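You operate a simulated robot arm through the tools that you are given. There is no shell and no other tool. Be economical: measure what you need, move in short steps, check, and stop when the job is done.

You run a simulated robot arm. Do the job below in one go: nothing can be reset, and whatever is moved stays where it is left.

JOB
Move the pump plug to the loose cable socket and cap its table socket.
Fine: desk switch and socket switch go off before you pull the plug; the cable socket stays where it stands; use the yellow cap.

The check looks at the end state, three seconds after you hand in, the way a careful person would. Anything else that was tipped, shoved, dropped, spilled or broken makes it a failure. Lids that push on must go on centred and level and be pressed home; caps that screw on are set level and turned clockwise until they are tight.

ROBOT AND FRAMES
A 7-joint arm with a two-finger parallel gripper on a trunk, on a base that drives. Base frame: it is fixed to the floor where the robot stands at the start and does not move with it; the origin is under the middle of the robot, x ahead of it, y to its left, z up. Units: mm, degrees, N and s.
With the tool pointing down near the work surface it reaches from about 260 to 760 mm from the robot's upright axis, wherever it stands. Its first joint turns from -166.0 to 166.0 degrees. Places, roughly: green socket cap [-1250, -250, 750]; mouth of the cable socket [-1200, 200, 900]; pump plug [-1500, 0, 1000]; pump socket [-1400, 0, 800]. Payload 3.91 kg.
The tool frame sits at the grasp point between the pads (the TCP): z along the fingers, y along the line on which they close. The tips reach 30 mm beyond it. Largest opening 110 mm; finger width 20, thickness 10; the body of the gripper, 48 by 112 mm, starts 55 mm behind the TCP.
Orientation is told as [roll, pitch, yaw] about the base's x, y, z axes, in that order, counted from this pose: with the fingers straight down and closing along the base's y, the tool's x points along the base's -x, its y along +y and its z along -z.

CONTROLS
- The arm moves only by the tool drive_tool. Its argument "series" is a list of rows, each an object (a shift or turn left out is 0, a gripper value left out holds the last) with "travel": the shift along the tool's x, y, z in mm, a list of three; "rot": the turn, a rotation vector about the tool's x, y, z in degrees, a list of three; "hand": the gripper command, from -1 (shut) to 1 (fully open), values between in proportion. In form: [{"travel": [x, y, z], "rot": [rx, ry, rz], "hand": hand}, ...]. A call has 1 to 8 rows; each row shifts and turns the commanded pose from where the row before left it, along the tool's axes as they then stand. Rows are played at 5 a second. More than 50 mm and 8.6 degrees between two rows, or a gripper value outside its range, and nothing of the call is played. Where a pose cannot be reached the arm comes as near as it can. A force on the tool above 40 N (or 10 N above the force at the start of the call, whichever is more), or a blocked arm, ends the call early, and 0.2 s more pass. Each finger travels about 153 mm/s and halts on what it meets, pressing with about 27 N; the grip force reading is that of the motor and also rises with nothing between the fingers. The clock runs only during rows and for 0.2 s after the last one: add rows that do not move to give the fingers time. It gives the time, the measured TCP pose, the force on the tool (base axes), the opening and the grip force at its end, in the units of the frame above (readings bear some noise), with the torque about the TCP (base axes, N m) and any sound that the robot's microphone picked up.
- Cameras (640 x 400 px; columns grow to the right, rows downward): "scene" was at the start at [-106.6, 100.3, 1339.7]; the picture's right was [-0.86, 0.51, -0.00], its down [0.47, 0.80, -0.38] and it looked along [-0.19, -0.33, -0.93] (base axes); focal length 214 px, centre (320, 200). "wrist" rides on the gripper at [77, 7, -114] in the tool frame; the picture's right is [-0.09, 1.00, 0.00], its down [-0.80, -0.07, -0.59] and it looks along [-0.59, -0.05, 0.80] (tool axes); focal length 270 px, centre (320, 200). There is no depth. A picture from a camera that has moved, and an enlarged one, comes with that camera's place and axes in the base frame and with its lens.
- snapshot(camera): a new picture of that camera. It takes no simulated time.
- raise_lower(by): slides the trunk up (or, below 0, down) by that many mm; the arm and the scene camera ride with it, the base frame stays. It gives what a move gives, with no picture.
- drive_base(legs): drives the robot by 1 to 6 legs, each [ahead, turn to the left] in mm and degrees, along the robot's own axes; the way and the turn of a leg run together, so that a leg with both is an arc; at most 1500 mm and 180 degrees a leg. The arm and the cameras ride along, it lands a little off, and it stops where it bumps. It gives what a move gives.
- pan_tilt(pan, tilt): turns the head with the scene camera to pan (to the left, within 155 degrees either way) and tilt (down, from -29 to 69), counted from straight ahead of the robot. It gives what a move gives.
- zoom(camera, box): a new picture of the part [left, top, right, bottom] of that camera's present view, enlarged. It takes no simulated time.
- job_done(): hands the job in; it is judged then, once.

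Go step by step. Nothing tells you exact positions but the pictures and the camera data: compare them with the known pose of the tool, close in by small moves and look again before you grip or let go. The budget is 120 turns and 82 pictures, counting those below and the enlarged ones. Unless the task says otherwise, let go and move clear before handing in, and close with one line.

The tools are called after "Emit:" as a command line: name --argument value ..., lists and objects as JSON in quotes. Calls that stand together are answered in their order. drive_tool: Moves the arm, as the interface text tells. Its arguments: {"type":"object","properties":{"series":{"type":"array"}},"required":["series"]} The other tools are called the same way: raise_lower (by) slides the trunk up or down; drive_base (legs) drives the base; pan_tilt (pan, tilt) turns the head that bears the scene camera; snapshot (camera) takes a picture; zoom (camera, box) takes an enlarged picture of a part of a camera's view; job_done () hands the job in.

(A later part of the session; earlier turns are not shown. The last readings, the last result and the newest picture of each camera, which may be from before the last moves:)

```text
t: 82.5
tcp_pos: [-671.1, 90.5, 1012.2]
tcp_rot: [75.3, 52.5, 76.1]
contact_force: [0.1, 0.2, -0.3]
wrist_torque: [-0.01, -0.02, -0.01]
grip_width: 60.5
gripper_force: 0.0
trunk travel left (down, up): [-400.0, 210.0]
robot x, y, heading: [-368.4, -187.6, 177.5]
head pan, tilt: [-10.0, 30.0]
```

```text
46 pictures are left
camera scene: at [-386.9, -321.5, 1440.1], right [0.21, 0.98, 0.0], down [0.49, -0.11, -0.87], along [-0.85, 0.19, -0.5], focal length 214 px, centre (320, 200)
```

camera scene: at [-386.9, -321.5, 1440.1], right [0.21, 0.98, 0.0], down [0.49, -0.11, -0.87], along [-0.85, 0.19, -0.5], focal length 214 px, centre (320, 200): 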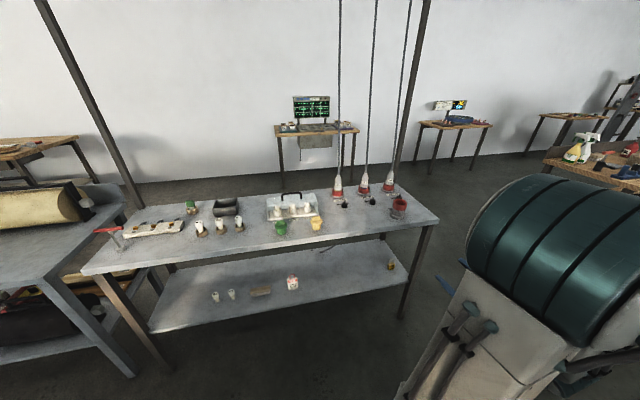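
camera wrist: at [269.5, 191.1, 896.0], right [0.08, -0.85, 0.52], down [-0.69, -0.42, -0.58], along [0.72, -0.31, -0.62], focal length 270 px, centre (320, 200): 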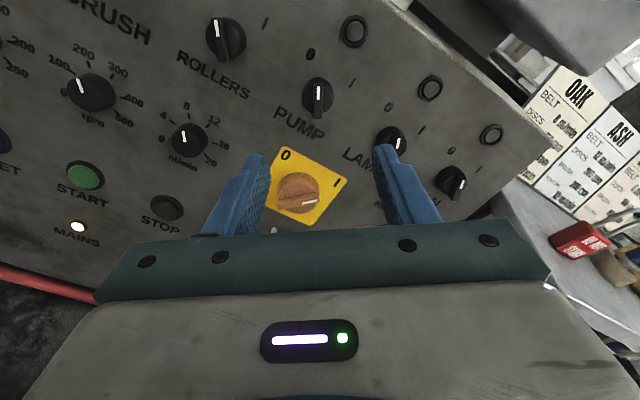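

Clear view of the table. I zoom for triangulation.

Emit:
zoom --camera "scene" --box '[255, 160, 435, 260]'

```text
3.56 times, centred on (345, 210) of scene
camera zoom: at [-386.9, -321.5, 1440.1], right [0.21, 0.98, 0.0], down [0.49, -0.11, -0.87], along [-0.85, 0.19, -0.5], focal length 763 px, centre (231, 164)
```

zoom: 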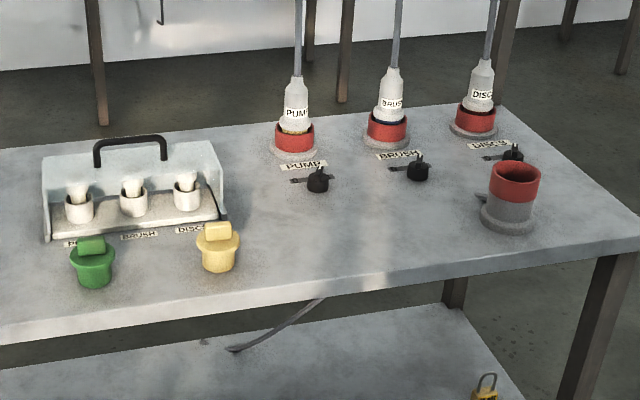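

I've located: pump socket mouth about (-1434,17,872), its switch (-1307,15,855), yellow cap (-1157,-168,862), cable socket mouth (-1170,245,915), table top ~825. I tilt the tool down, and zoom on the switch.

Emit:
drive_tool --series '[{"rot": [5, -6.85, -0.3]}, {"rot": [5, -6.85, -0.3]}, {"rot": [5, -6.85, -0.3]}, {"rot": [5, -6.85, -0.3]}, {"rot": [5, -6.85, -0.3]}, {"rot": [5, -6.85, -0.3]}, {"rot": [5, -6.85, -0.3]}, {"rot": [5, -6.85, -0.3]}]'

Emit:
zoom --camera "scene" --box '[330, 188, 400, 232]'

```text
t: 84.3
tcp_pos: [-669.5, 93.8, 1011.4]
tcp_rot: [9.5, 9.3, 36.5]
contact_force: [-0.6, -0.2, -1.4]
wrist_torque: [0.04, 0.02, 0.0]
grip_width: 60.3
gripper_force: 0.0
out of reach, approached as far as the arm can: row 8
trunk travel left (down, up): [-400.0, 210.0]
robot x, y, heading: [-366.7, -189.5, 177.7]
head pan, tilt: [-10.0, 30.0]
```

```text
9.09 times, centred on (365, 210) of scene
camera zoom: at [-387.1, -321.3, 1440.1], right [0.21, 0.98, 0.0], down [0.49, -0.11, -0.87], along [-0.85, 0.18, -0.5], focal length 1950 px, centre (-89, 109)
```

zoom: 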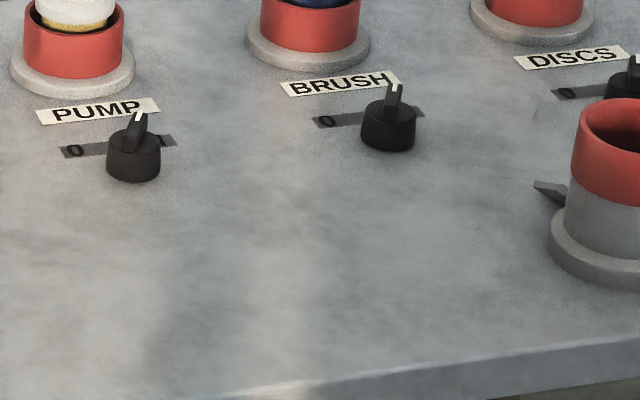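

The socket switch points to I (right); 0 is on the left, so it also turns anticlockwise. I drive up to the table first.

Emit:
drive_base --legs '[[0, -12], [410, 0], [0, 14.3]]'

Emit:
drive_tool --series '[{"travel": [0, 0, 25]}, {"travel": [0, 0, 25], "rot": [4.65, -4.6, 0]}, {"rot": [4.65, -4.6, 0]}, {}]'

Emit:
snapshot --camera "scene"

```text
t: 88.5
tcp_pos: [-1076.4, 185.5, 1012.1]
tcp_rot: [9.6, 9.5, 38.7]
contact_force: [-0.5, 0.5, -0.3]
wrist_torque: [-0.04, -0.01, -0.01]
grip_width: 60.4
gripper_force: 0.1
trunk travel left (down, up): [-400.0, 210.0]
robot x, y, heading: [-763.3, -83.8, 179.7]
head pan, tilt: [-10.0, 30.0]
```

```text
t: 89.5
tcp_pos: [-1080.4, 199.4, 960.3]
tcp_rot: [0.2, 0.3, 37.8]
contact_force: [0.4, 0.2, -0.2]
wrist_torque: [0.02, 0.0, -0.01]
grip_width: 60.6
gripper_force: 0.0
out of reach, approached as far as the arm can: row 2, 3
trunk travel left (down, up): [-400.0, 210.0]
robot x, y, heading: [-765.3, -81.7, 179.7]
head pan, tilt: [-10.0, 30.0]
```

```text
43 pictures are left
camera scene: at [-777.9, -219.2, 1440.1], right [0.18, 0.98, 0.0], down [0.49, -0.09, -0.87], along [-0.85, 0.15, -0.5], focal length 214 px, centre (320, 200)
```

scene: 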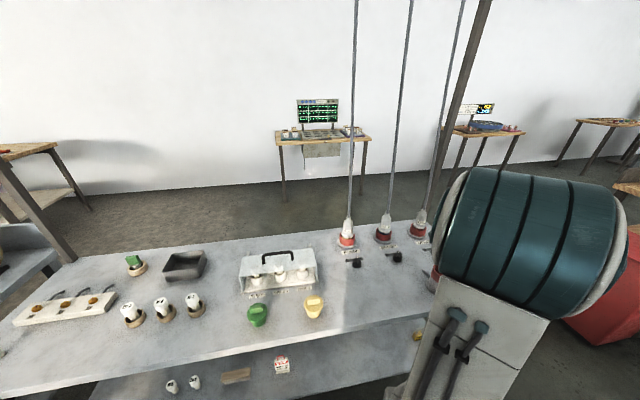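

Tool now points down. I raise a little and move above the pump switch.

Emit:
drive_tool --series '[{"travel": [0, 0, -45]}, {"travel": [48, -1, 0]}, {"travel": [48, -1, 0]}, {"travel": [48, -1, 0]}, {"travel": [48, -1, 0]}, {"travel": [48, -1, 0]}, {"travel": [48, -1, 0]}, {}]'

Emit:
snapshot --camera "wrist"

Emit:
snapshot --camera "scene"

```text
t: 91.3
tcp_pos: [-1153.0, 235.8, 995.9]
tcp_rot: [0.2, 0.2, 37.9]
contact_force: [-0.5, 0.1, 0.4]
wrist_torque: [-0.03, 0.03, 0.04]
grip_width: 60.5
gripper_force: 0.1
out of reach, approached as far as the arm can: row 1, 2, 3, 4, 5, 6, 7
trunk travel left (down, up): [-400.0, 210.0]
robot x, y, heading: [-763.7, -83.1, 179.8]
head pan, tilt: [-10.0, 30.0]
```

```text
42 pictures are left
camera wrist: at [-1216.7, 192.8, 1111.4], right [-0.54, 0.84, 0.0], down [0.68, 0.44, 0.59], along [0.49, 0.32, -0.81], focal length 270 px, centre (320, 200)
```

wrist: 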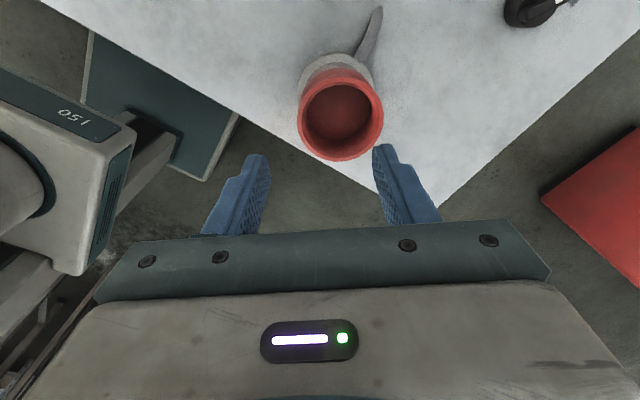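

```text
41 pictures are left
camera scene: at [-777.9, -219.2, 1440.1], right [0.18, 0.98, 0.0], down [0.49, -0.09, -0.87], along [-0.85, 0.15, -0.5], focal length 214 px, centre (320, 200)
```

scene: 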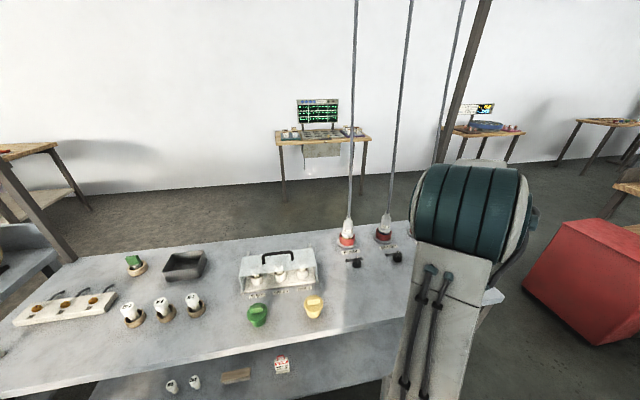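

The arm is limited by its height-to-shoulder relation. I raise the trunk and bring the tool down relative to it, then try moving left again.

Emit:
raise_lower --by 160

Emit:
drive_tool --series '[{"travel": [20, 0, 40]}, {"travel": [30, 0, 40]}, {"travel": [40, 0, 20]}, {"travel": [45, 0, 0]}, {"travel": [45, 0, 0]}, {}]'

Emit:
snapshot --camera "scene"

```text
t: 93.1
tcp_pos: [-1154.3, 235.1, 1155.0]
tcp_rot: [0.2, 0.3, 37.8]
contact_force: [-0.1, 0.2, 0.1]
wrist_torque: [0.0, 0.0, 0.05]
grip_width: 60.6
gripper_force: 0.1
trunk travel left (down, up): [-560.0, 50.0]
robot x, y, heading: [-762.8, -83.6, 179.5]
head pan, tilt: [-10.0, 30.0]
```

```text
t: 94.5
tcp_pos: [-1166.9, 237.6, 1079.3]
tcp_rot: [0.1, 0.3, 37.9]
contact_force: [-0.3, -0.2, 0.6]
wrist_torque: [0.0, 0.0, 0.0]
grip_width: 60.4
gripper_force: 0.1
out of reach, approached as far as the arm can: row 1, 2, 3, 4, 5
trunk travel left (down, up): [-560.0, 50.0]
robot x, y, heading: [-765.5, -82.2, 179.8]
head pan, tilt: [-10.0, 30.0]
```

```text
40 pictures are left
camera scene: at [-777.9, -219.2, 1600.1], right [0.18, 0.98, 0.0], down [0.49, -0.09, -0.87], along [-0.85, 0.15, -0.5], focal length 214 px, centre (320, 200)
```

scene: 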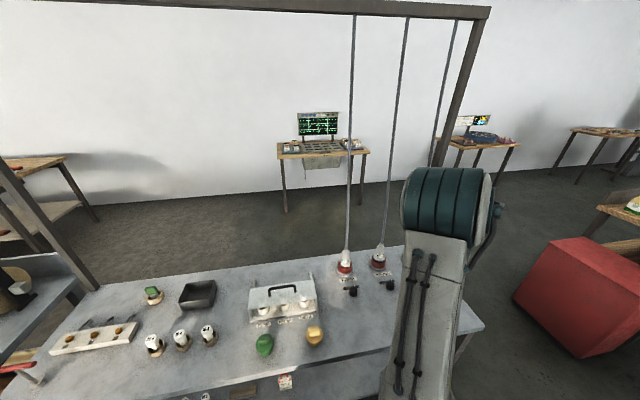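

Sideways motion seems blocked by a wrist limit; I turn the tool anticlockwise to relieve it, then move left.

Emit:
drive_tool --series '[{"rot": [0, 0, -8]}, {"rot": [0, 0, -8]}, {"rot": [0, 0, -8]}, {"rot": [0, 0, -8]}, {"rot": [0, 0, -8]}, {"rot": [0, 0, -8]}, {}]'

Emit:
drive_tool --series '[{"travel": [40, 0, 0]}, {"travel": [40, 0, 0]}, {"travel": [40, 0, 0]}, {"travel": [40, 0, 0]}, {}]'

```text
t: 96.1
tcp_pos: [-1166.4, 238.5, 1079.8]
tcp_rot: [0.3, 0.1, 86.0]
contact_force: [0.5, 0.1, 0.7]
wrist_torque: [0.05, -0.01, 0.0]
grip_width: 60.7
gripper_force: 0.1
trunk travel left (down, up): [-560.0, 50.0]
robot x, y, heading: [-761.7, -80.9, 179.7]
head pan, tilt: [-10.0, 30.0]
```

```text
t: 97.3
tcp_pos: [-1138.6, 222.3, 1075.6]
tcp_rot: [0.4, 0.2, 85.8]
contact_force: [0.4, 0.1, 0.1]
wrist_torque: [0.0, -0.01, 0.01]
grip_width: 60.3
gripper_force: 0.1
out of reach, approached as far as the arm can: row 1, 2, 3, 4
trunk travel left (down, up): [-560.0, 50.0]
robot x, y, heading: [-766.4, -84.5, 179.7]
head pan, tilt: [-10.0, 30.0]
```

The first joint seems to be at its stop: the arm's dead zone lies toward the robot's front. I'll reposition with the table on my right (facing -y), using a back-out and shuffle.

Emit:
drive_base --legs '[[-164, 0], [0, 75.3], [250, 0], [0, 30], [-400, 0], [0, -15]]'

Emit:
pan_tilt --pan -90 --tilt 40

Emit:
snapshot --camera "scene"

```text
t: 107.9
tcp_pos: [-1067.7, -318.4, 1075.6]
tcp_rot: [0.4, 0.2, 176.9]
contact_force: [-0.9, 0.4, -0.2]
wrist_torque: [0.01, 0.01, -0.02]
grip_width: 60.6
gripper_force: 0.0
trunk travel left (down, up): [-560.0, 50.0]
robot x, y, heading: [-768.2, 60.9, -89.3]
head pan, tilt: [-10.0, 30.0]
```

```text
t: 109.4
tcp_pos: [-1067.2, -318.5, 1074.9]
tcp_rot: [0.4, 0.2, 177.0]
contact_force: [0.0, -0.1, 0.4]
wrist_torque: [-0.01, 0.0, 0.0]
grip_width: 60.6
gripper_force: 0.0
trunk travel left (down, up): [-560.0, 50.0]
robot x, y, heading: [-765.9, 61.6, -89.1]
head pan, tilt: [-90.0, 40.0]
```

```text
39 pictures are left
camera scene: at [-704.3, 139.0, 1584.7], right [-0.01, 1.0, 0.0], down [0.64, 0.01, -0.77], along [-0.77, -0.01, -0.64], focal length 214 px, centre (320, 200)
```

scene: 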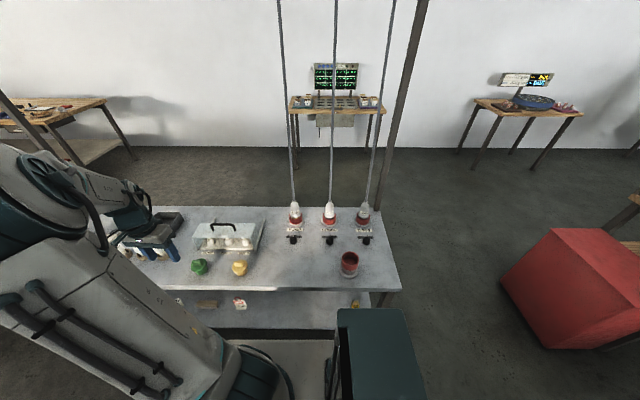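

Excellent view now, and the positions agree with my estimates. I swing the tool above the pump switch at safe height.

Emit:
drive_tool --series '[{"travel": [-28.3, -35.7, 0]}, {"travel": [-28.3, -35.7, 0]}, {"travel": [-28.3, -35.7, 0]}, {"travel": [-28.3, -35.7, 0]}, {"travel": [-28.3, -35.7, 0]}, {"travel": [-28.3, -35.7, 0]}, {"travel": [-28.3, -35.7, 0]}, {"travel": [-28.3, -35.7, 0]}]'

Emit:
drive_tool --series '[{"travel": [-28.3, -35.7, 0]}, {"travel": [0, 0, 45]}, {"travel": [0, 0, 45]}, {}]'

Emit:
snapshot --camera "wrist"

Emit:
snapshot --camera "scene"

```text
t: 111.2
tcp_pos: [-1279.4, -19.7, 1072.7]
tcp_rot: [0.4, 0.1, 176.9]
contact_force: [-0.1, 1.1, -0.2]
wrist_torque: [0.03, 0.0, -0.04]
grip_width: 60.4
gripper_force: 0.1
trunk travel left (down, up): [-560.0, 50.0]
robot x, y, heading: [-770.7, 62.1, -89.2]
head pan, tilt: [-90.0, 40.0]
```

```text
t: 112.2
tcp_pos: [-1306.6, 13.0, 981.5]
tcp_rot: [0.5, 0.2, 177.0]
contact_force: [-0.3, -0.7, -0.5]
wrist_torque: [0.02, 0.04, 0.0]
grip_width: 60.3
gripper_force: 0.1
trunk travel left (down, up): [-560.0, 50.0]
robot x, y, heading: [-764.8, 65.4, -89.0]
head pan, tilt: [-90.0, 40.0]
```

```text
38 pictures are left
camera wrist: at [-1228.4, 3.9, 1097.0], right [-0.14, -0.99, 0.01], down [-0.8, 0.12, 0.59], along [-0.59, 0.08, -0.81], focal length 270 px, centre (320, 200)
```

wrist: 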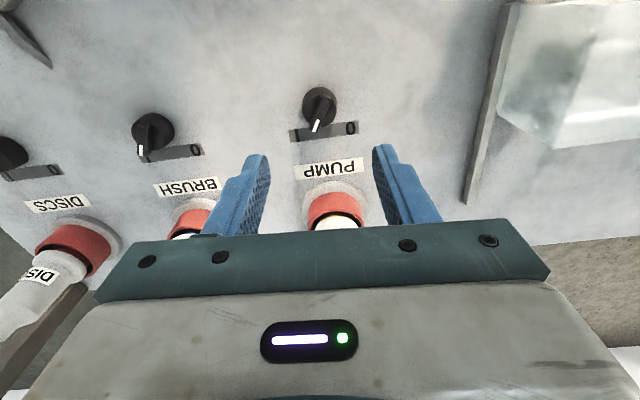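

```text
37 pictures are left
camera scene: at [-704.6, 139.4, 1584.8], right [-0.01, 1.0, 0.0], down [0.64, 0.01, -0.77], along [-0.77, -0.01, -0.64], focal length 214 px, centre (320, 200)
```

scene: 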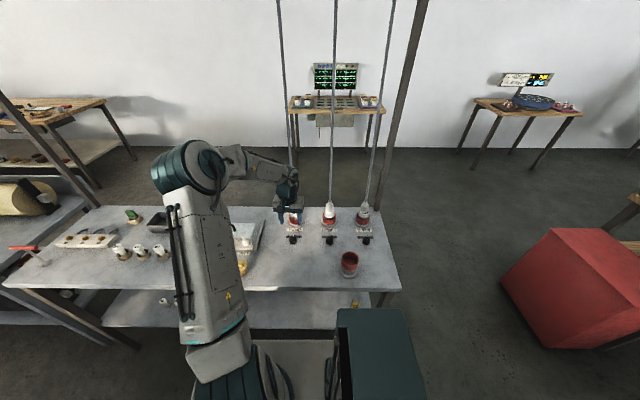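

The tool is right above the PUMP switch. I descend in steps.

Emit:
drive_tool --series '[{"travel": [0, 0, 45]}, {"travel": [0, 0, 35]}, {}]'

Emit:
snapshot --camera "wrist"

```text
t: 113.0
tcp_pos: [-1303.2, 13.0, 902.9]
tcp_rot: [0.4, 0.2, 177.0]
contact_force: [0.5, -0.5, -0.2]
wrist_torque: [0.02, 0.0, -0.03]
grip_width: 60.4
gripper_force: 0.0
trunk travel left (down, up): [-560.0, 50.0]
robot x, y, heading: [-770.3, 62.4, -89.2]
head pan, tilt: [-90.0, 40.0]
```

```text
36 pictures are left
camera wrist: at [-1226.7, 3.0, 1018.7], right [-0.14, -0.99, 0.01], down [-0.8, 0.12, 0.59], along [-0.59, 0.08, -0.81], focal length 270 px, centre (320, 200)
```

wrist: 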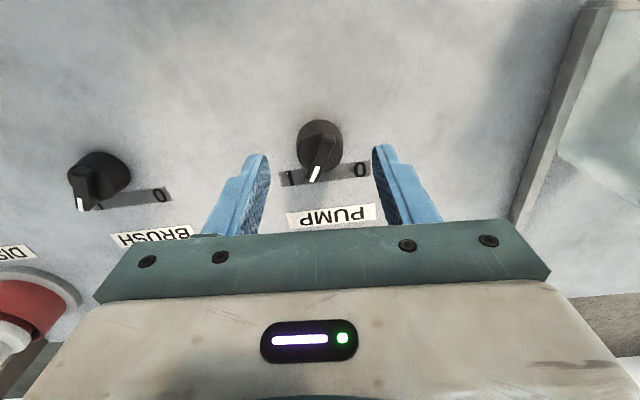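

Centred. Descend the last bit and grip.

Emit:
drive_tool --series '[{"travel": [0, 0, 25]}, {"travel": [0, 0, 10]}, {}, {"hand": -0.3}, {"hand": -1}, {}, {}]'

Emit:
snapshot --camera "wrist"

```text
t: 114.8
tcp_pos: [-1303.4, 13.3, 869.4]
tcp_rot: [0.4, 0.0, 176.9]
contact_force: [8.6, -2.1, 16.3]
wrist_torque: [0.3, -0.6, -0.13]
grip_width: 31.4
gripper_force: 45.6
trunk travel left (down, up): [-560.0, 50.0]
robot x, y, heading: [-767.8, 62.5, -89.0]
head pan, tilt: [-90.0, 40.0]
stopped in row 7: the force on the tool passed its limit at 41 N (the readings are from after the stop); the commanded pose is now the measured one
```

```text
35 pictures are left
camera wrist: at [-1225.3, 3.6, 985.6], right [-0.14, -0.99, 0.01], down [-0.79, 0.12, 0.6], along [-0.59, 0.08, -0.8], focal length 270 px, centre (320, 200)
```

wrist: 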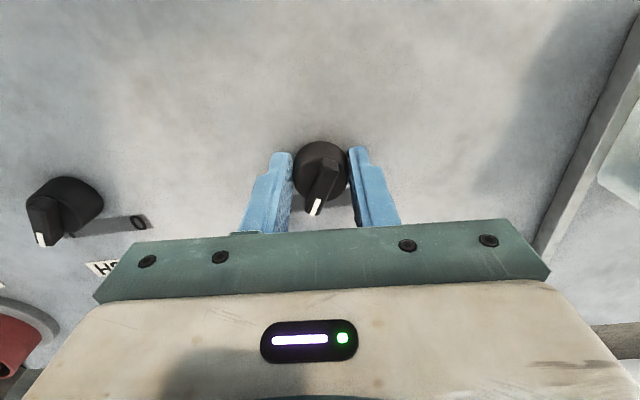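

Gripped at 31 mm. Turning anticlockwise.

Emit:
drive_tool --series '[{"rot": [0, 0, -8]}, {"rot": [0, 0, -8]}, {"rot": [0, 0, -8]}, {}]'

Emit:
drive_tool --series '[{"rot": [0, 0, -8]}, {"rot": [0, 0, -8]}, {"rot": [0, 0, -8]}, {"rot": [0, 0, -8]}, {}]'

Emit:
snapshot --camera "wrist"

```text
t: 115.8
tcp_pos: [-1302.9, 14.3, 869.8]
tcp_rot: [0.2, -0.5, -158.9]
contact_force: [10.2, 5.4, 25.4]
wrist_torque: [0.48, -0.94, 0.04]
grip_width: 31.3
gripper_force: 45.2
trunk travel left (down, up): [-560.0, 50.0]
robot x, y, heading: [-766.7, 59.4, -89.4]
head pan, tilt: [-90.0, 40.0]
```

```text
t: 117.0
tcp_pos: [-1304.6, 16.7, 870.6]
tcp_rot: [0.0, -0.6, -127.0]
contact_force: [0.0, 18.8, 23.9]
wrist_torque: [0.21, 0.45, 0.04]
grip_width: 31.7
gripper_force: 45.0
trunk travel left (down, up): [-560.0, 50.0]
robot x, y, heading: [-767.5, 62.6, -89.4]
head pan, tilt: [-90.0, 40.0]
```

```text
34 pictures are left
camera wrist: at [-1250.8, 74.1, 984.9], right [0.74, -0.67, 0.0], down [-0.53, -0.59, 0.6], along [-0.4, -0.45, -0.8], focal length 270 px, centre (320, 200)
```

wrist: 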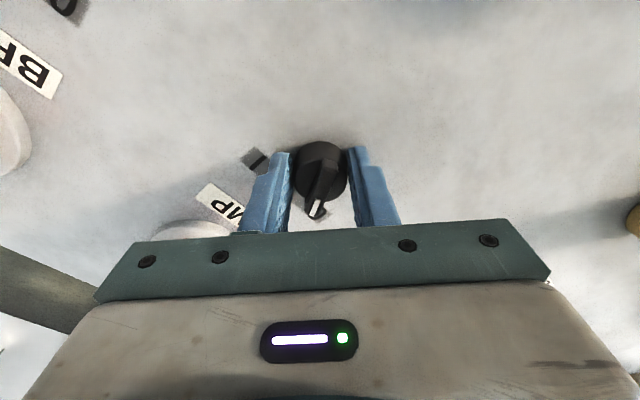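

The pointer followed and now covers the 0. I release, rise and check.

Emit:
drive_tool --series '[{"hand": 0.1}, {}, {"travel": [0, 0, -40]}, {"travel": [0, 0, -40]}, {}]'

Emit:
zoom --camera "wrist" --box '[60, 40, 420, 240]'

```text
t: 117.2
tcp_pos: [-1302.8, 12.0, 869.7]
tcp_rot: [0.4, -0.4, -127.0]
contact_force: [4.9, -1.7, 14.5]
wrist_torque: [0.39, 0.16, -0.06]
grip_width: 57.7
gripper_force: 0.0
trunk travel left (down, up): [-560.0, 50.0]
robot x, y, heading: [-768.6, 59.6, -89.2]
head pan, tilt: [-90.0, 40.0]
stopped in row 1: the force on the tool passed its limit at 45 N (the readings are from after the stop); the commanded pose is now the measured one
```

```text
1.78 times, centred on (240, 140) of wrist
camera zoom: at [-1250.5, 70.5, 985.3], right [0.74, -0.67, 0.01], down [-0.54, -0.59, 0.6], along [-0.4, -0.45, -0.8], focal length 480 px, centre (462, 307)
```

zoom: 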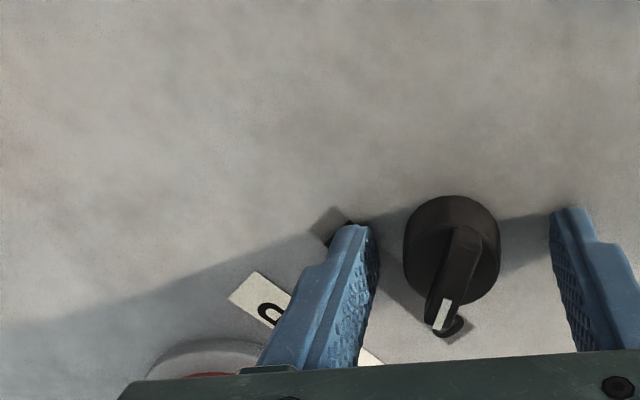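

The pointer is on 0. Rising now, then planning the plug grip.

Emit:
drive_tool --series '[{"travel": [0, 0, -40]}, {"travel": [0, 0, -40]}, {"travel": [0, 0, -45]}, {}]'

Emit:
zoom --camera "scene" --box '[270, 190, 380, 290]'

Emit:
snapshot --camera "wrist"

```text
t: 118.2
tcp_pos: [-1305.4, 12.6, 991.6]
tcp_rot: [0.6, -0.3, -127.1]
contact_force: [-0.4, 0.0, 0.1]
wrist_torque: [0.02, -0.02, 0.01]
grip_width: 60.5
gripper_force: 0.1
trunk travel left (down, up): [-560.0, 50.0]
robot x, y, heading: [-766.9, 63.0, -89.6]
head pan, tilt: [-90.0, 40.0]
```

```text
4.00 times, centred on (325, 240) of scene
camera zoom: at [-704.4, 139.2, 1584.7], right [-0.01, 1.0, 0.0], down [0.64, 0.01, -0.77], along [-0.77, -0.01, -0.64], focal length 858 px, centre (300, 40)
```

zoom: 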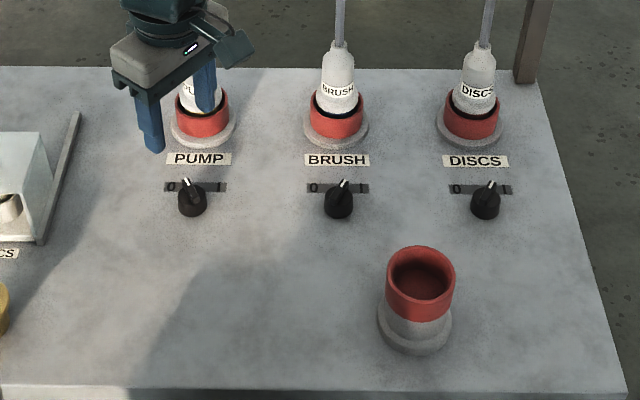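

```text
31 pictures are left
camera wrist: at [-1252.5, 70.8, 1108.0], right [0.74, -0.67, 0.01], down [-0.54, -0.59, 0.6], along [-0.39, -0.45, -0.8], focal length 270 px, centre (320, 200)
```

wrist: 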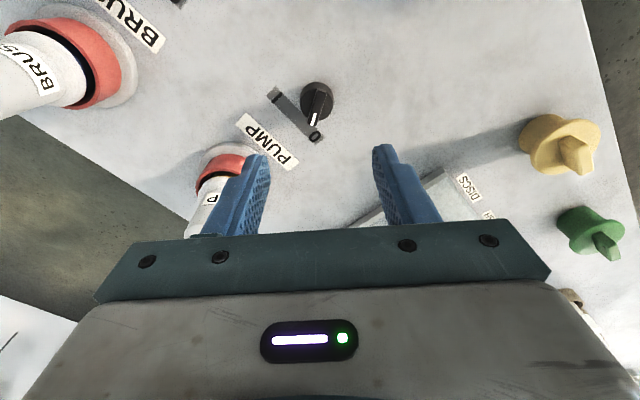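

PUMP's switch is on 0. Now I turn the tool back to yaw 180 and tilt it forward 45° so it can grip the plug body under its cable.

Emit:
drive_tool --series '[{"rot": [0, 0, 7.7], "hand": 0.5}, {"rot": [0, 0, 7.7]}, {"rot": [0, 0, 7.7]}, {"rot": [0, 0, 7.7]}, {"rot": [0, 0, 7.7]}, {"rot": [0, 0, 7.7]}, {"rot": [0, 0, 6.5]}, {}]'

Emit:
drive_tool --series '[{"rot": [0, -7.5, 0]}, {"rot": [0, -7.5, 0]}, {"rot": [0, -7.5, 0]}, {"rot": [0, -7.5, 0]}, {"rot": [0, -7.5, 0]}, {"rot": [0, -7.5, 0]}, {}]'

Emit:
snapshot --camera "wrist"

```text
t: 120.0
tcp_pos: [-1304.5, 14.6, 992.9]
tcp_rot: [0.7, 0.3, -179.7]
contact_force: [0.4, -0.1, 0.4]
wrist_torque: [-0.01, 0.0, -0.02]
grip_width: 82.4
gripper_force: 0.1
trunk travel left (down, up): [-560.0, 50.0]
robot x, y, heading: [-765.1, 60.9, -89.4]
head pan, tilt: [-90.0, 40.0]
```

```text
t: 121.6
tcp_pos: [-1304.2, 13.0, 995.1]
tcp_rot: [0.8, -44.8, 179.8]
contact_force: [0.1, 0.6, 0.4]
wrist_torque: [0.04, 0.0, 0.02]
grip_width: 82.2
gripper_force: 0.0
trunk travel left (down, up): [-560.0, 50.0]
robot x, y, heading: [-766.9, 62.8, -89.2]
head pan, tilt: [-90.0, 40.0]
```

```text
30 pictures are left
camera wrist: at [-1167.4, 7.4, 1021.7], right [-0.06, -1.0, 0.07], down [-0.15, 0.08, 0.99], along [-0.99, 0.04, -0.15], focal length 270 px, centre (320, 200)
```

wrist: 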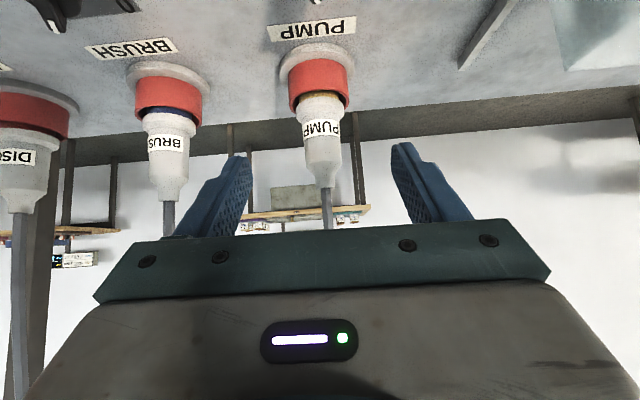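

The pump plug body is at about (-1434,12,915), 41 mm wide. I approach along the tool axis.

Emit:
drive_tool --series '[{"travel": [-37.5, 0, 0]}, {"travel": [0, 0, 40]}, {"travel": [0, 0, 40]}, {"travel": [0, 1, 25]}, {}]'

Emit:
snapshot --camera "wrist"

Emit:
zoom --camera "scene" --box '[240, 160, 370, 260]'

```text
t: 122.8
tcp_pos: [-1405.0, 11.2, 944.1]
tcp_rot: [0.8, -44.8, 179.8]
contact_force: [0.8, -0.1, 0.3]
wrist_torque: [-0.01, 0.01, -0.02]
grip_width: 82.5
gripper_force: 0.0
trunk travel left (down, up): [-560.0, 50.0]
robot x, y, heading: [-764.6, 62.6, -89.3]
head pan, tilt: [-90.0, 40.0]
```

```text
29 pictures are left
camera wrist: at [-1267.4, 5.8, 972.7], right [-0.06, -1.0, 0.07], down [-0.15, 0.08, 0.99], along [-0.99, 0.04, -0.15], focal length 270 px, centre (320, 200)
```

wrist: 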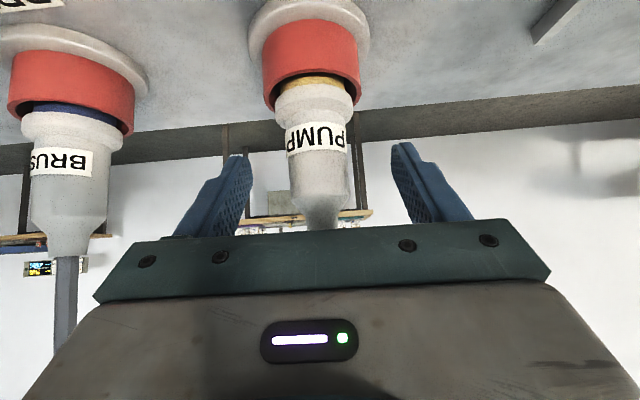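

```text
4.00 times, centred on (305, 210) of scene
camera zoom: at [-704.5, 139.1, 1584.8], right [-0.01, 1.0, 0.0], down [0.64, 0.01, -0.77], along [-0.77, -0.01, -0.64], focal length 858 px, centre (380, 160)
```

zoom: 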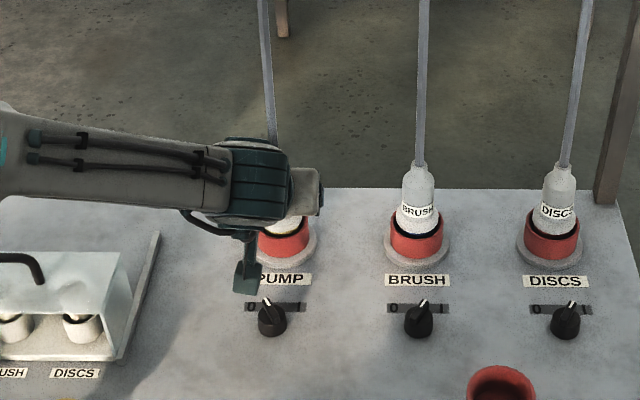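

Well centred. I go in the last 50 mm and close gently.

Emit:
drive_tool --series '[{"travel": [-2, 0, 25]}, {"travel": [-2, 0, 22]}, {}]'

Emit:
snapshot --camera "wrist"

```text
t: 123.6
tcp_pos: [-1439.0, 10.6, 915.3]
tcp_rot: [0.9, -44.9, 179.7]
contact_force: [0.0, -0.3, 0.5]
wrist_torque: [0.0, 0.01, 0.0]
grip_width: 82.3
gripper_force: 0.1
trunk travel left (down, up): [-560.0, 50.0]
robot x, y, heading: [-764.1, 66.3, -89.8]
head pan, tilt: [-90.0, 40.0]
```

```text
27 pictures are left
camera wrist: at [-1303.0, 5.1, 943.2], right [-0.06, -1.0, 0.07], down [-0.15, 0.08, 0.99], along [-0.99, 0.04, -0.15], focal length 270 px, centre (320, 200)
```

wrist: 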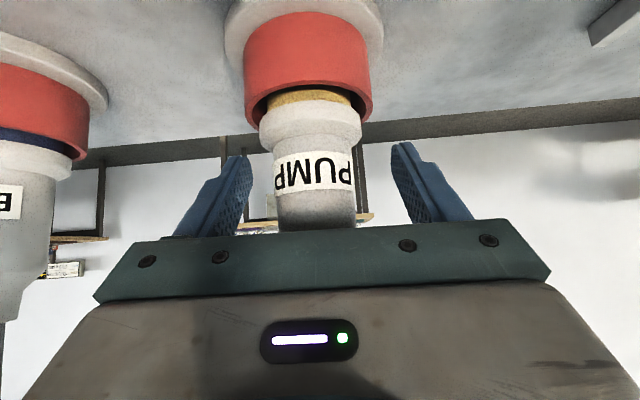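

Plug axis is at the TCP; I shift 3 mm to centre it and grip.

Emit:
drive_tool --series '[{"travel": [0, -3.5, 0]}, {"hand": 0}, {"hand": -0.2}, {"hand": -0.5}, {"hand": -1}, {}, {}]'

Emit:
snapshot --camera "wrist"

```text
t: 125.2
tcp_pos: [-1438.9, 13.5, 915.1]
tcp_rot: [0.7, -44.7, 179.8]
contact_force: [0.8, 0.3, -0.2]
wrist_torque: [0.01, -0.02, 0.01]
grip_width: 36.2
gripper_force: 27.1
trunk travel left (down, up): [-560.0, 50.0]
robot x, y, heading: [-764.2, 60.1, -89.4]
head pan, tilt: [-90.0, 40.0]
```

```text
26 pictures are left
camera wrist: at [-1303.1, 8.2, 943.4], right [-0.06, -1.0, 0.07], down [-0.15, 0.08, 0.99], along [-0.99, 0.04, -0.15], focal length 270 px, centre (320, 200)
```

wrist: 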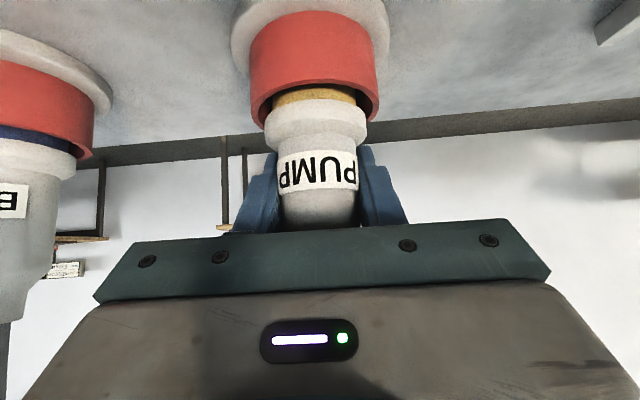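

Gripped firmly. Now pulling straight up in small steps.

Emit:
drive_tool --series '[{"travel": [-7, 0, -7]}, {"travel": [-7, 0, -7]}, {"travel": [-7, 0, -7]}, {"travel": [-7, 0, -7]}, {}]'

Emit:
snapshot --camera "wrist"

```text
t: 126.4
tcp_pos: [-1441.4, 14.1, 955.5]
tcp_rot: [0.8, -44.9, 179.7]
contact_force: [-0.2, -0.1, -1.7]
wrist_torque: [0.0, -0.02, 0.0]
grip_width: 36.2
gripper_force: 26.6
trunk travel left (down, up): [-560.0, 50.0]
robot x, y, heading: [-766.5, 63.9, -89.3]
head pan, tilt: [-90.0, 40.0]
```

```text
25 pictures are left
camera wrist: at [-1304.1, 8.4, 983.5], right [-0.06, -1.0, 0.07], down [-0.15, 0.08, 0.99], along [-0.99, 0.04, -0.15], focal length 270 px, centre (320, 200)
```

wrist: 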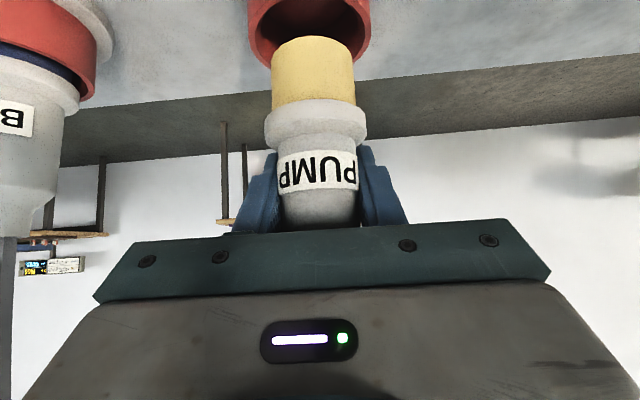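

The plug slides out cleanly. I lift higher and carry it toward the loose cable socket.

Emit:
drive_tool --series '[{"travel": [-14, 0, -14]}, {"travel": [-14, 0, -14]}, {"travel": [-14, 0, -14]}, {"travel": [-14, 0, -14]}, {}]'

Emit:
drive_tool --series '[{"travel": [34, 0, -34]}, {"travel": [34, 0, -34]}, {"travel": [34, 0, -34]}, {"travel": [34, 0, -34]}, {"travel": [14, -40, -14]}, {"travel": [14, -40, -14]}, {"travel": [14, -40, -14]}, {}]'

Emit:
snapshot --camera "scene"

Emit:
snapshot --camera "wrist"

```text
t: 127.6
tcp_pos: [-1442.3, 15.4, 1033.3]
tcp_rot: [0.8, -44.8, 179.9]
contact_force: [-0.1, -0.5, -1.5]
wrist_torque: [0.0, 0.01, 0.01]
grip_width: 36.4
gripper_force: 27.1
trunk travel left (down, up): [-560.0, 50.0]
robot x, y, heading: [-768.4, 59.8, -89.0]
head pan, tilt: [-90.0, 40.0]
```

```text
t: 129.4
tcp_pos: [-1190.1, 136.2, 1035.6]
tcp_rot: [0.8, -44.8, 179.8]
contact_force: [0.4, -0.2, -2.2]
wrist_torque: [0.0, -0.01, -0.02]
grip_width: 36.3
gripper_force: 26.7
trunk travel left (down, up): [-560.0, 50.0]
robot x, y, heading: [-768.3, 66.6, -89.1]
head pan, tilt: [-90.0, 40.0]
```

```text
24 pictures are left
camera scene: at [-704.6, 139.1, 1584.7], right [-0.01, 1.0, 0.0], down [0.64, 0.01, -0.77], along [-0.77, -0.01, -0.64], focal length 214 px, centre (320, 200)
```

scene: 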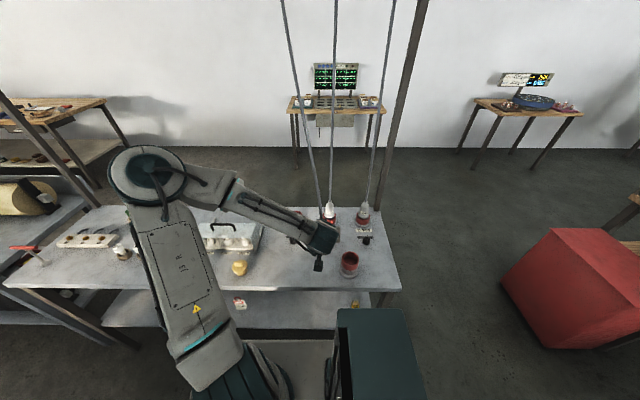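

```text
23 pictures are left
camera wrist: at [-1053.1, 130.7, 1062.9], right [-0.06, -1.0, 0.07], down [-0.15, 0.08, 0.99], along [-0.99, 0.04, -0.15], focal length 270 px, centre (320, 200)
```

wrist: 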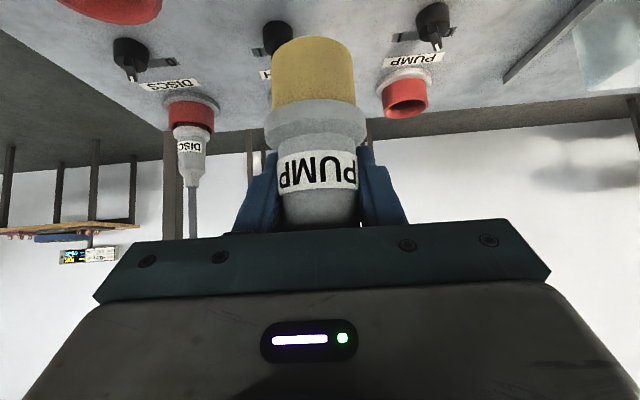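

Plug hangs vertical and centred in the grip. Next I move above the cable socket (about -1171, 245, mouth 915) and compare in both cameras.

Emit:
drive_tool --series '[{"travel": [4.5, -36.3, -4.5]}, {"travel": [4.5, -36.3, -4.5]}, {"travel": [4.5, -36.3, -4.5]}, {"travel": [17, 0, 17]}, {}]'

Emit:
zoom --camera "scene" --box '[310, 200, 410, 290]'

Emit:
snapshot --camera "wrist"

```text
t: 130.6
tcp_pos: [-1170.1, 244.9, 1009.0]
tcp_rot: [0.8, -44.8, 179.8]
contact_force: [-0.6, 0.1, -0.8]
wrist_torque: [0.0, 0.02, 0.04]
grip_width: 36.3
gripper_force: 27.8
trunk travel left (down, up): [-560.0, 50.0]
robot x, y, heading: [-767.6, 65.0, -89.1]
head pan, tilt: [-90.0, 40.0]
```

```text
4.44 times, centred on (360, 245) of scene
camera zoom: at [-704.4, 139.1, 1584.8], right [-0.01, 1.0, 0.0], down [0.64, 0.01, -0.77], along [-0.77, -0.01, -0.64], focal length 953 px, centre (142, 0)
```

zoom: 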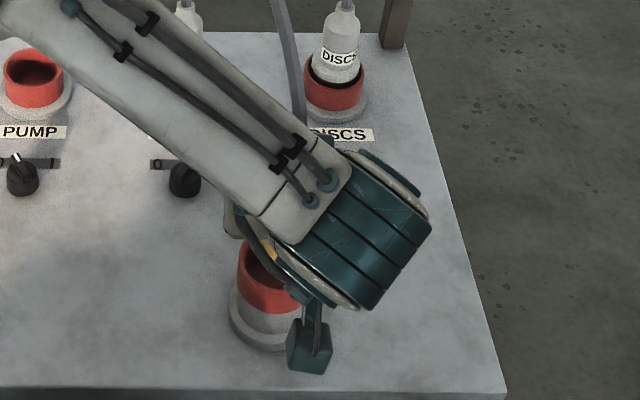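

```text
21 pictures are left
camera wrist: at [-1032.7, 239.5, 1037.2], right [-0.06, -1.0, 0.07], down [-0.15, 0.08, 0.99], along [-0.99, 0.04, -0.15], focal length 270 px, centre (320, 200)
```

wrist: 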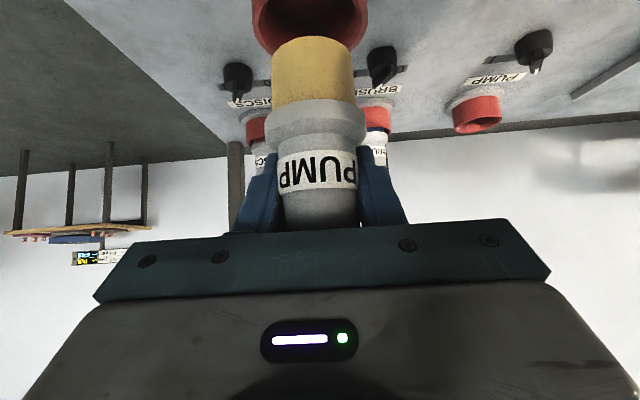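

Both cameras suggest I should be about 6 mm further away from the robot. I shift, lower slightly, and look closely.

Emit:
drive_tool --series '[{"travel": [-4.4, 1, 4.4]}, {"travel": [7, 0, 7]}, {}]'

Emit:
zoom --camera "wrist" --box '[220, 0, 420, 125]'

```text
t: 131.4
tcp_pos: [-1177.0, 243.9, 998.9]
tcp_rot: [0.8, -44.7, 179.8]
contact_force: [-0.5, -0.1, -1.7]
wrist_torque: [-0.03, 0.0, 0.06]
grip_width: 36.3
gripper_force: 26.4
trunk travel left (down, up): [-560.0, 50.0]
robot x, y, heading: [-763.9, 63.1, -89.2]
head pan, tilt: [-90.0, 40.0]
```

```text
3.20 times, centred on (320, 62) of wrist
camera zoom: at [-1039.6, 238.3, 1026.5], right [-0.06, -1.0, 0.07], down [-0.15, 0.08, 0.99], along [-0.99, 0.04, -0.15], focal length 865 px, centre (320, 640)
```

zoom: 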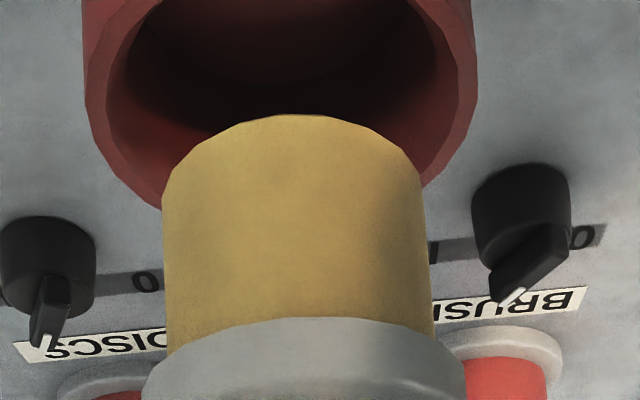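

Laterally centred and with clearance. Lowering gently into the socket.

Emit:
drive_tool --series '[{"travel": [5, 0, 5]}, {"travel": [5, 0, 5]}, {"travel": [5, 0, 5]}, {}]'

Emit:
zoom --camera "wrist" --box '[220, 0, 420, 125]'

```text
t: 132.4
tcp_pos: [-1175.6, 243.5, 976.3]
tcp_rot: [0.9, -44.7, 179.7]
contact_force: [-0.3, -0.3, -0.5]
wrist_torque: [0.01, 0.01, 0.03]
grip_width: 36.4
gripper_force: 26.8
trunk travel left (down, up): [-560.0, 50.0]
robot x, y, heading: [-768.2, 60.3, -89.1]
head pan, tilt: [-90.0, 40.0]
```

```text
3.20 times, centred on (320, 62) of wrist
camera zoom: at [-1039.9, 237.2, 1004.9], right [-0.06, -1.0, 0.07], down [-0.15, 0.08, 0.99], along [-0.99, 0.04, -0.15], focal length 865 px, centre (320, 640)
```

zoom: 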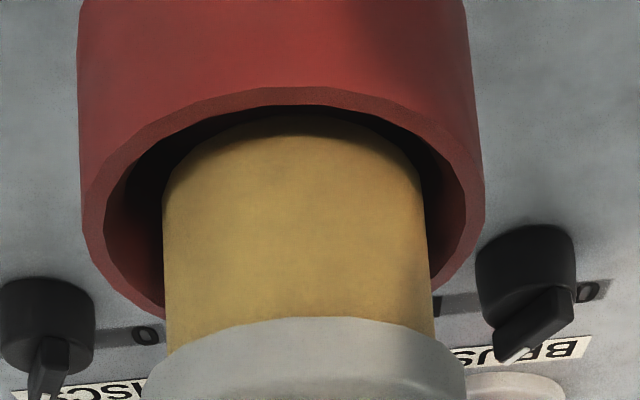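

The plug is entering with a gap all round; about 2 mm too far to -y. I nudge and lower further.

Emit:
drive_tool --series '[{"travel": [-1.4, -2, 1.4]}, {"travel": [3.5, 0, 3.5]}, {"travel": [3.5, 0, 3.5]}, {}]'

Emit:
drive_tool --series '[{"travel": [2.5, 0, 2.5]}, {"travel": [2, 0, 2]}, {}]'

Emit:
snapshot --camera "wrist"

```text
t: 133.4
tcp_pos: [-1179.0, 245.7, 966.9]
tcp_rot: [0.8, -44.8, 179.7]
contact_force: [1.1, 0.0, -1.7]
wrist_torque: [-0.07, -0.03, 0.01]
grip_width: 36.2
gripper_force: 26.9
trunk travel left (down, up): [-560.0, 50.0]
robot x, y, heading: [-769.0, 63.9, -89.0]
head pan, tilt: [-90.0, 40.0]
```

```text
t: 134.2
tcp_pos: [-1179.3, 244.5, 961.1]
tcp_rot: [0.8, -44.7, 179.7]
contact_force: [-0.2, -0.9, -1.7]
wrist_torque: [0.01, -0.01, 0.01]
grip_width: 36.2
gripper_force: 26.9
trunk travel left (down, up): [-560.0, 50.0]
robot x, y, heading: [-770.1, 64.2, -88.8]
head pan, tilt: [-90.0, 40.0]
```

```text
18 pictures are left
camera wrist: at [-1042.2, 240.0, 989.0], right [-0.06, -1.0, 0.07], down [-0.15, 0.08, 0.99], along [-0.99, 0.04, -0.15], focal length 270 px, centre (320, 200)
```

wrist: 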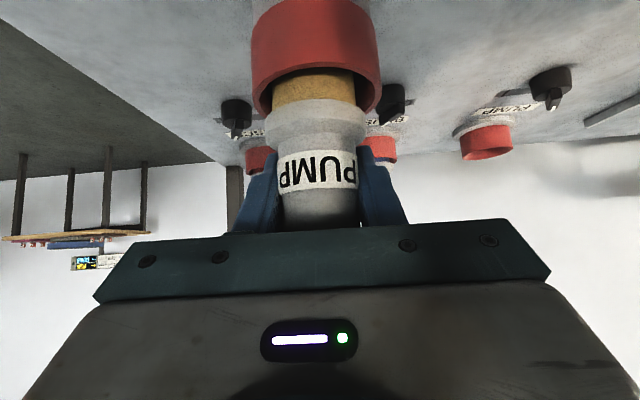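

No contact force yet; compared with the seated picture it needs about 6 mm more.

Emit:
drive_tool --series '[{"travel": [2, 0, 2]}, {"travel": [2, 0, 2]}, {}]'

Emit:
drive_tool --series '[{"travel": [1.5, 0, 1.5]}, {"travel": [1, 0, 1]}, {}]'

Emit:
zoom --camera "wrist" --box '[220, 0, 420, 125]'

```text
t: 135.0
tcp_pos: [-1179.7, 245.0, 956.4]
tcp_rot: [0.7, -44.8, 179.8]
contact_force: [1.1, 0.1, -1.5]
wrist_torque: [-0.02, -0.06, -0.03]
grip_width: 36.2
gripper_force: 27.2
trunk travel left (down, up): [-560.0, 50.0]
robot x, y, heading: [-769.4, 62.8, -88.9]
head pan, tilt: [-90.0, 40.0]
```

```text
t: 135.8
tcp_pos: [-1179.0, 244.6, 954.1]
tcp_rot: [0.7, -45.1, 179.9]
contact_force: [-1.4, -2.2, 25.3]
wrist_torque: [0.05, -0.25, 0.03]
grip_width: 36.2
gripper_force: 27.2
trunk travel left (down, up): [-560.0, 50.0]
robot x, y, heading: [-767.9, 60.8, -89.2]
head pan, tilt: [-90.0, 40.0]
```

```text
3.20 times, centred on (320, 62) of wrist
camera zoom: at [-1042.3, 239.8, 981.7], right [-0.06, -1.0, 0.07], down [-0.14, 0.08, 0.99], along [-0.99, 0.04, -0.15], focal length 865 px, centre (320, 640)
```

zoom: 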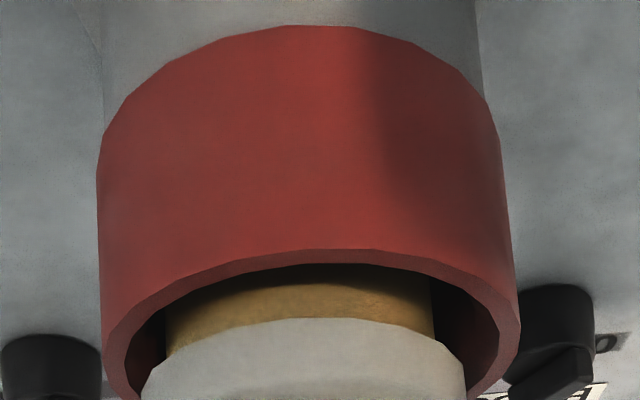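

Bottomed at 25 N, same depth as it had in the table socket. I ease off, open, and retreat along the tool axis.

Emit:
drive_tool --series '[{"travel": [-1, 0, -1]}, {"hand": -0.1}, {"hand": 0.5}, {}, {}]'

Emit:
drive_tool --series '[{"travel": [0, 0, -25]}, {"travel": [0, 0, -40]}, {"travel": [0, 0, -40]}, {"travel": [0, 0, -30]}, {}]'

Emit:
snapshot --camera "wrist"

```text
t: 137.0
tcp_pos: [-1179.0, 245.9, 953.6]
tcp_rot: [0.7, -44.9, 179.7]
contact_force: [-0.4, 0.1, 0.0]
wrist_torque: [0.02, -0.02, -0.01]
grip_width: 82.7
gripper_force: 0.1
trunk travel left (down, up): [-560.0, 50.0]
robot x, y, heading: [-768.0, 61.9, -89.4]
head pan, tilt: [-90.0, 40.0]
```

```text
t: 138.2
tcp_pos: [-1082.3, 248.8, 1048.8]
tcp_rot: [0.9, -44.7, 179.9]
contact_force: [-0.5, -0.6, -0.5]
wrist_torque: [0.01, -0.02, 0.0]
grip_width: 82.4
gripper_force: 0.0
trunk travel left (down, up): [-560.0, 50.0]
robot x, y, heading: [-767.1, 63.5, -89.3]
head pan, tilt: [-90.0, 40.0]
```

```text
16 pictures are left
camera wrist: at [-946.4, 242.4, 1077.3], right [-0.06, -1.0, 0.07], down [-0.15, 0.08, 0.99], along [-0.99, 0.04, -0.15], focal length 270 px, centre (320, 200)
```

wrist: 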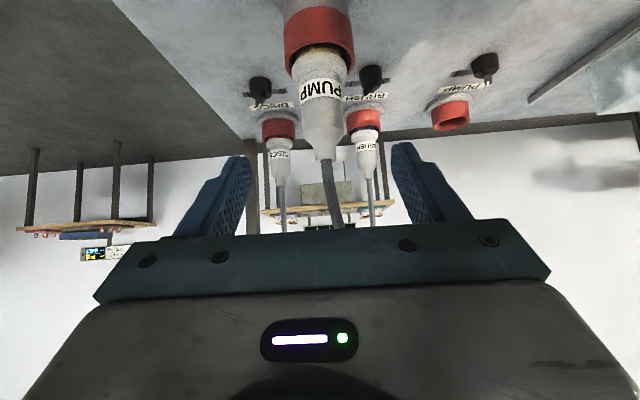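

Plug stands in the cable socket. Now tool back to vertical and over to the yellow cap.

Emit:
drive_tool --series '[{"rot": [0, 7.5, 0]}, {"rot": [0, 7.5, 0]}, {"rot": [0, 7.5, 0]}, {"rot": [0, 7.5, 0]}, {"rot": [0, 7.5, 0]}, {"rot": [0, 7.5, 0]}, {}]'

Emit:
drive_tool --series '[{"travel": [-9, 48, 0]}, {"travel": [-9, 48, 0]}, {"travel": [-9, 48, 0]}, {"travel": [-9, 48, 0]}, {"travel": [-9, 48, 0]}, {"travel": [-9, 48, 0]}, {"travel": [-9, 48, 0]}, {"travel": [-9, 48, 0]}]'

Emit:
drive_tool --series '[{"travel": [0, 30, 40]}, {}]'

Emit:
snapshot --camera "wrist"

```text
t: 139.8
tcp_pos: [-1084.6, 246.7, 1050.1]
tcp_rot: [0.6, 0.3, -179.7]
contact_force: [-0.2, 0.7, 0.8]
wrist_torque: [0.01, -0.01, -0.03]
grip_width: 82.5
gripper_force: 0.0
trunk travel left (down, up): [-560.0, 50.0]
robot x, y, heading: [-769.6, 64.6, -89.4]
head pan, tilt: [-90.0, 40.0]
```

```text
t: 141.6
tcp_pos: [-1153.1, -139.1, 1053.0]
tcp_rot: [0.5, 0.2, -179.6]
contact_force: [-0.3, 0.0, -0.6]
wrist_torque: [-0.02, -0.03, 0.0]
grip_width: 82.8
gripper_force: 0.1
trunk travel left (down, up): [-560.0, 50.0]
robot x, y, heading: [-767.4, 60.8, -89.4]
head pan, tilt: [-90.0, 40.0]
```

```text
t: 142.2
tcp_pos: [-1153.2, -166.1, 1012.2]
tcp_rot: [0.7, 0.2, -179.7]
contact_force: [-0.2, -0.1, -0.5]
wrist_torque: [-0.01, 0.0, -0.03]
grip_width: 82.6
gripper_force: 0.1
trunk travel left (down, up): [-560.0, 50.0]
robot x, y, heading: [-769.2, 63.6, -89.1]
head pan, tilt: [-90.0, 40.0]
```

```text
15 pictures are left
camera wrist: at [-1074.4, -172.0, 1128.8], right [-0.08, -1.0, 0.01], down [-0.8, 0.07, 0.59], along [-0.59, 0.04, -0.81], focal length 270 px, centre (320, 200)
```

wrist: 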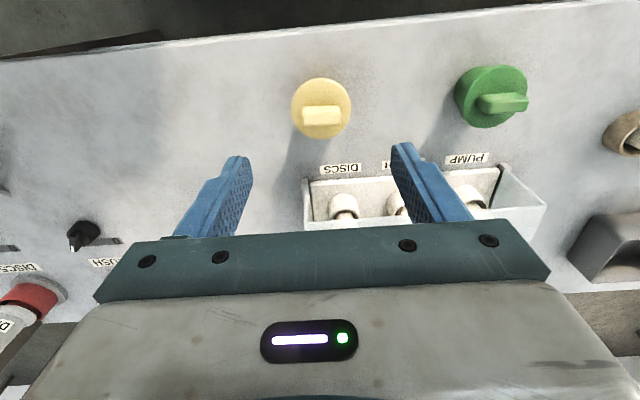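

The yellow cap is directly below, its fin running along y. I'll grip the fin's ends with the tips just above the flange. Descending.

Emit:
drive_tool --series '[{"travel": [0, 3.2, 40], "hand": 0.2}, {"travel": [0, 0, 40]}, {}]'

Emit:
snapshot --camera "wrist"

```text
t: 143.0
tcp_pos: [-1152.4, -171.3, 932.7]
tcp_rot: [0.6, 0.2, -179.6]
contact_force: [-0.9, 0.0, 0.1]
wrist_torque: [-0.01, 0.0, -0.01]
grip_width: 66.0
gripper_force: 0.1
trunk travel left (down, up): [-560.0, 50.0]
robot x, y, heading: [-767.7, 64.0, -89.1]
head pan, tilt: [-90.0, 40.0]
```

```text
14 pictures are left
camera wrist: at [-1074.4, -176.0, 1049.2], right [-0.08, -1.0, 0.01], down [-0.8, 0.07, 0.59], along [-0.59, 0.04, -0.81], focal length 270 px, centre (320, 200)
```

wrist: 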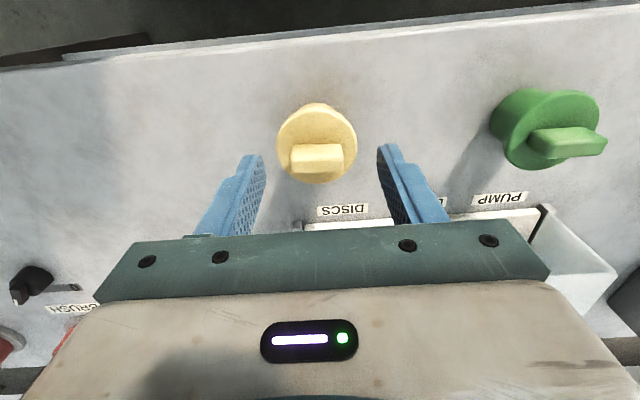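

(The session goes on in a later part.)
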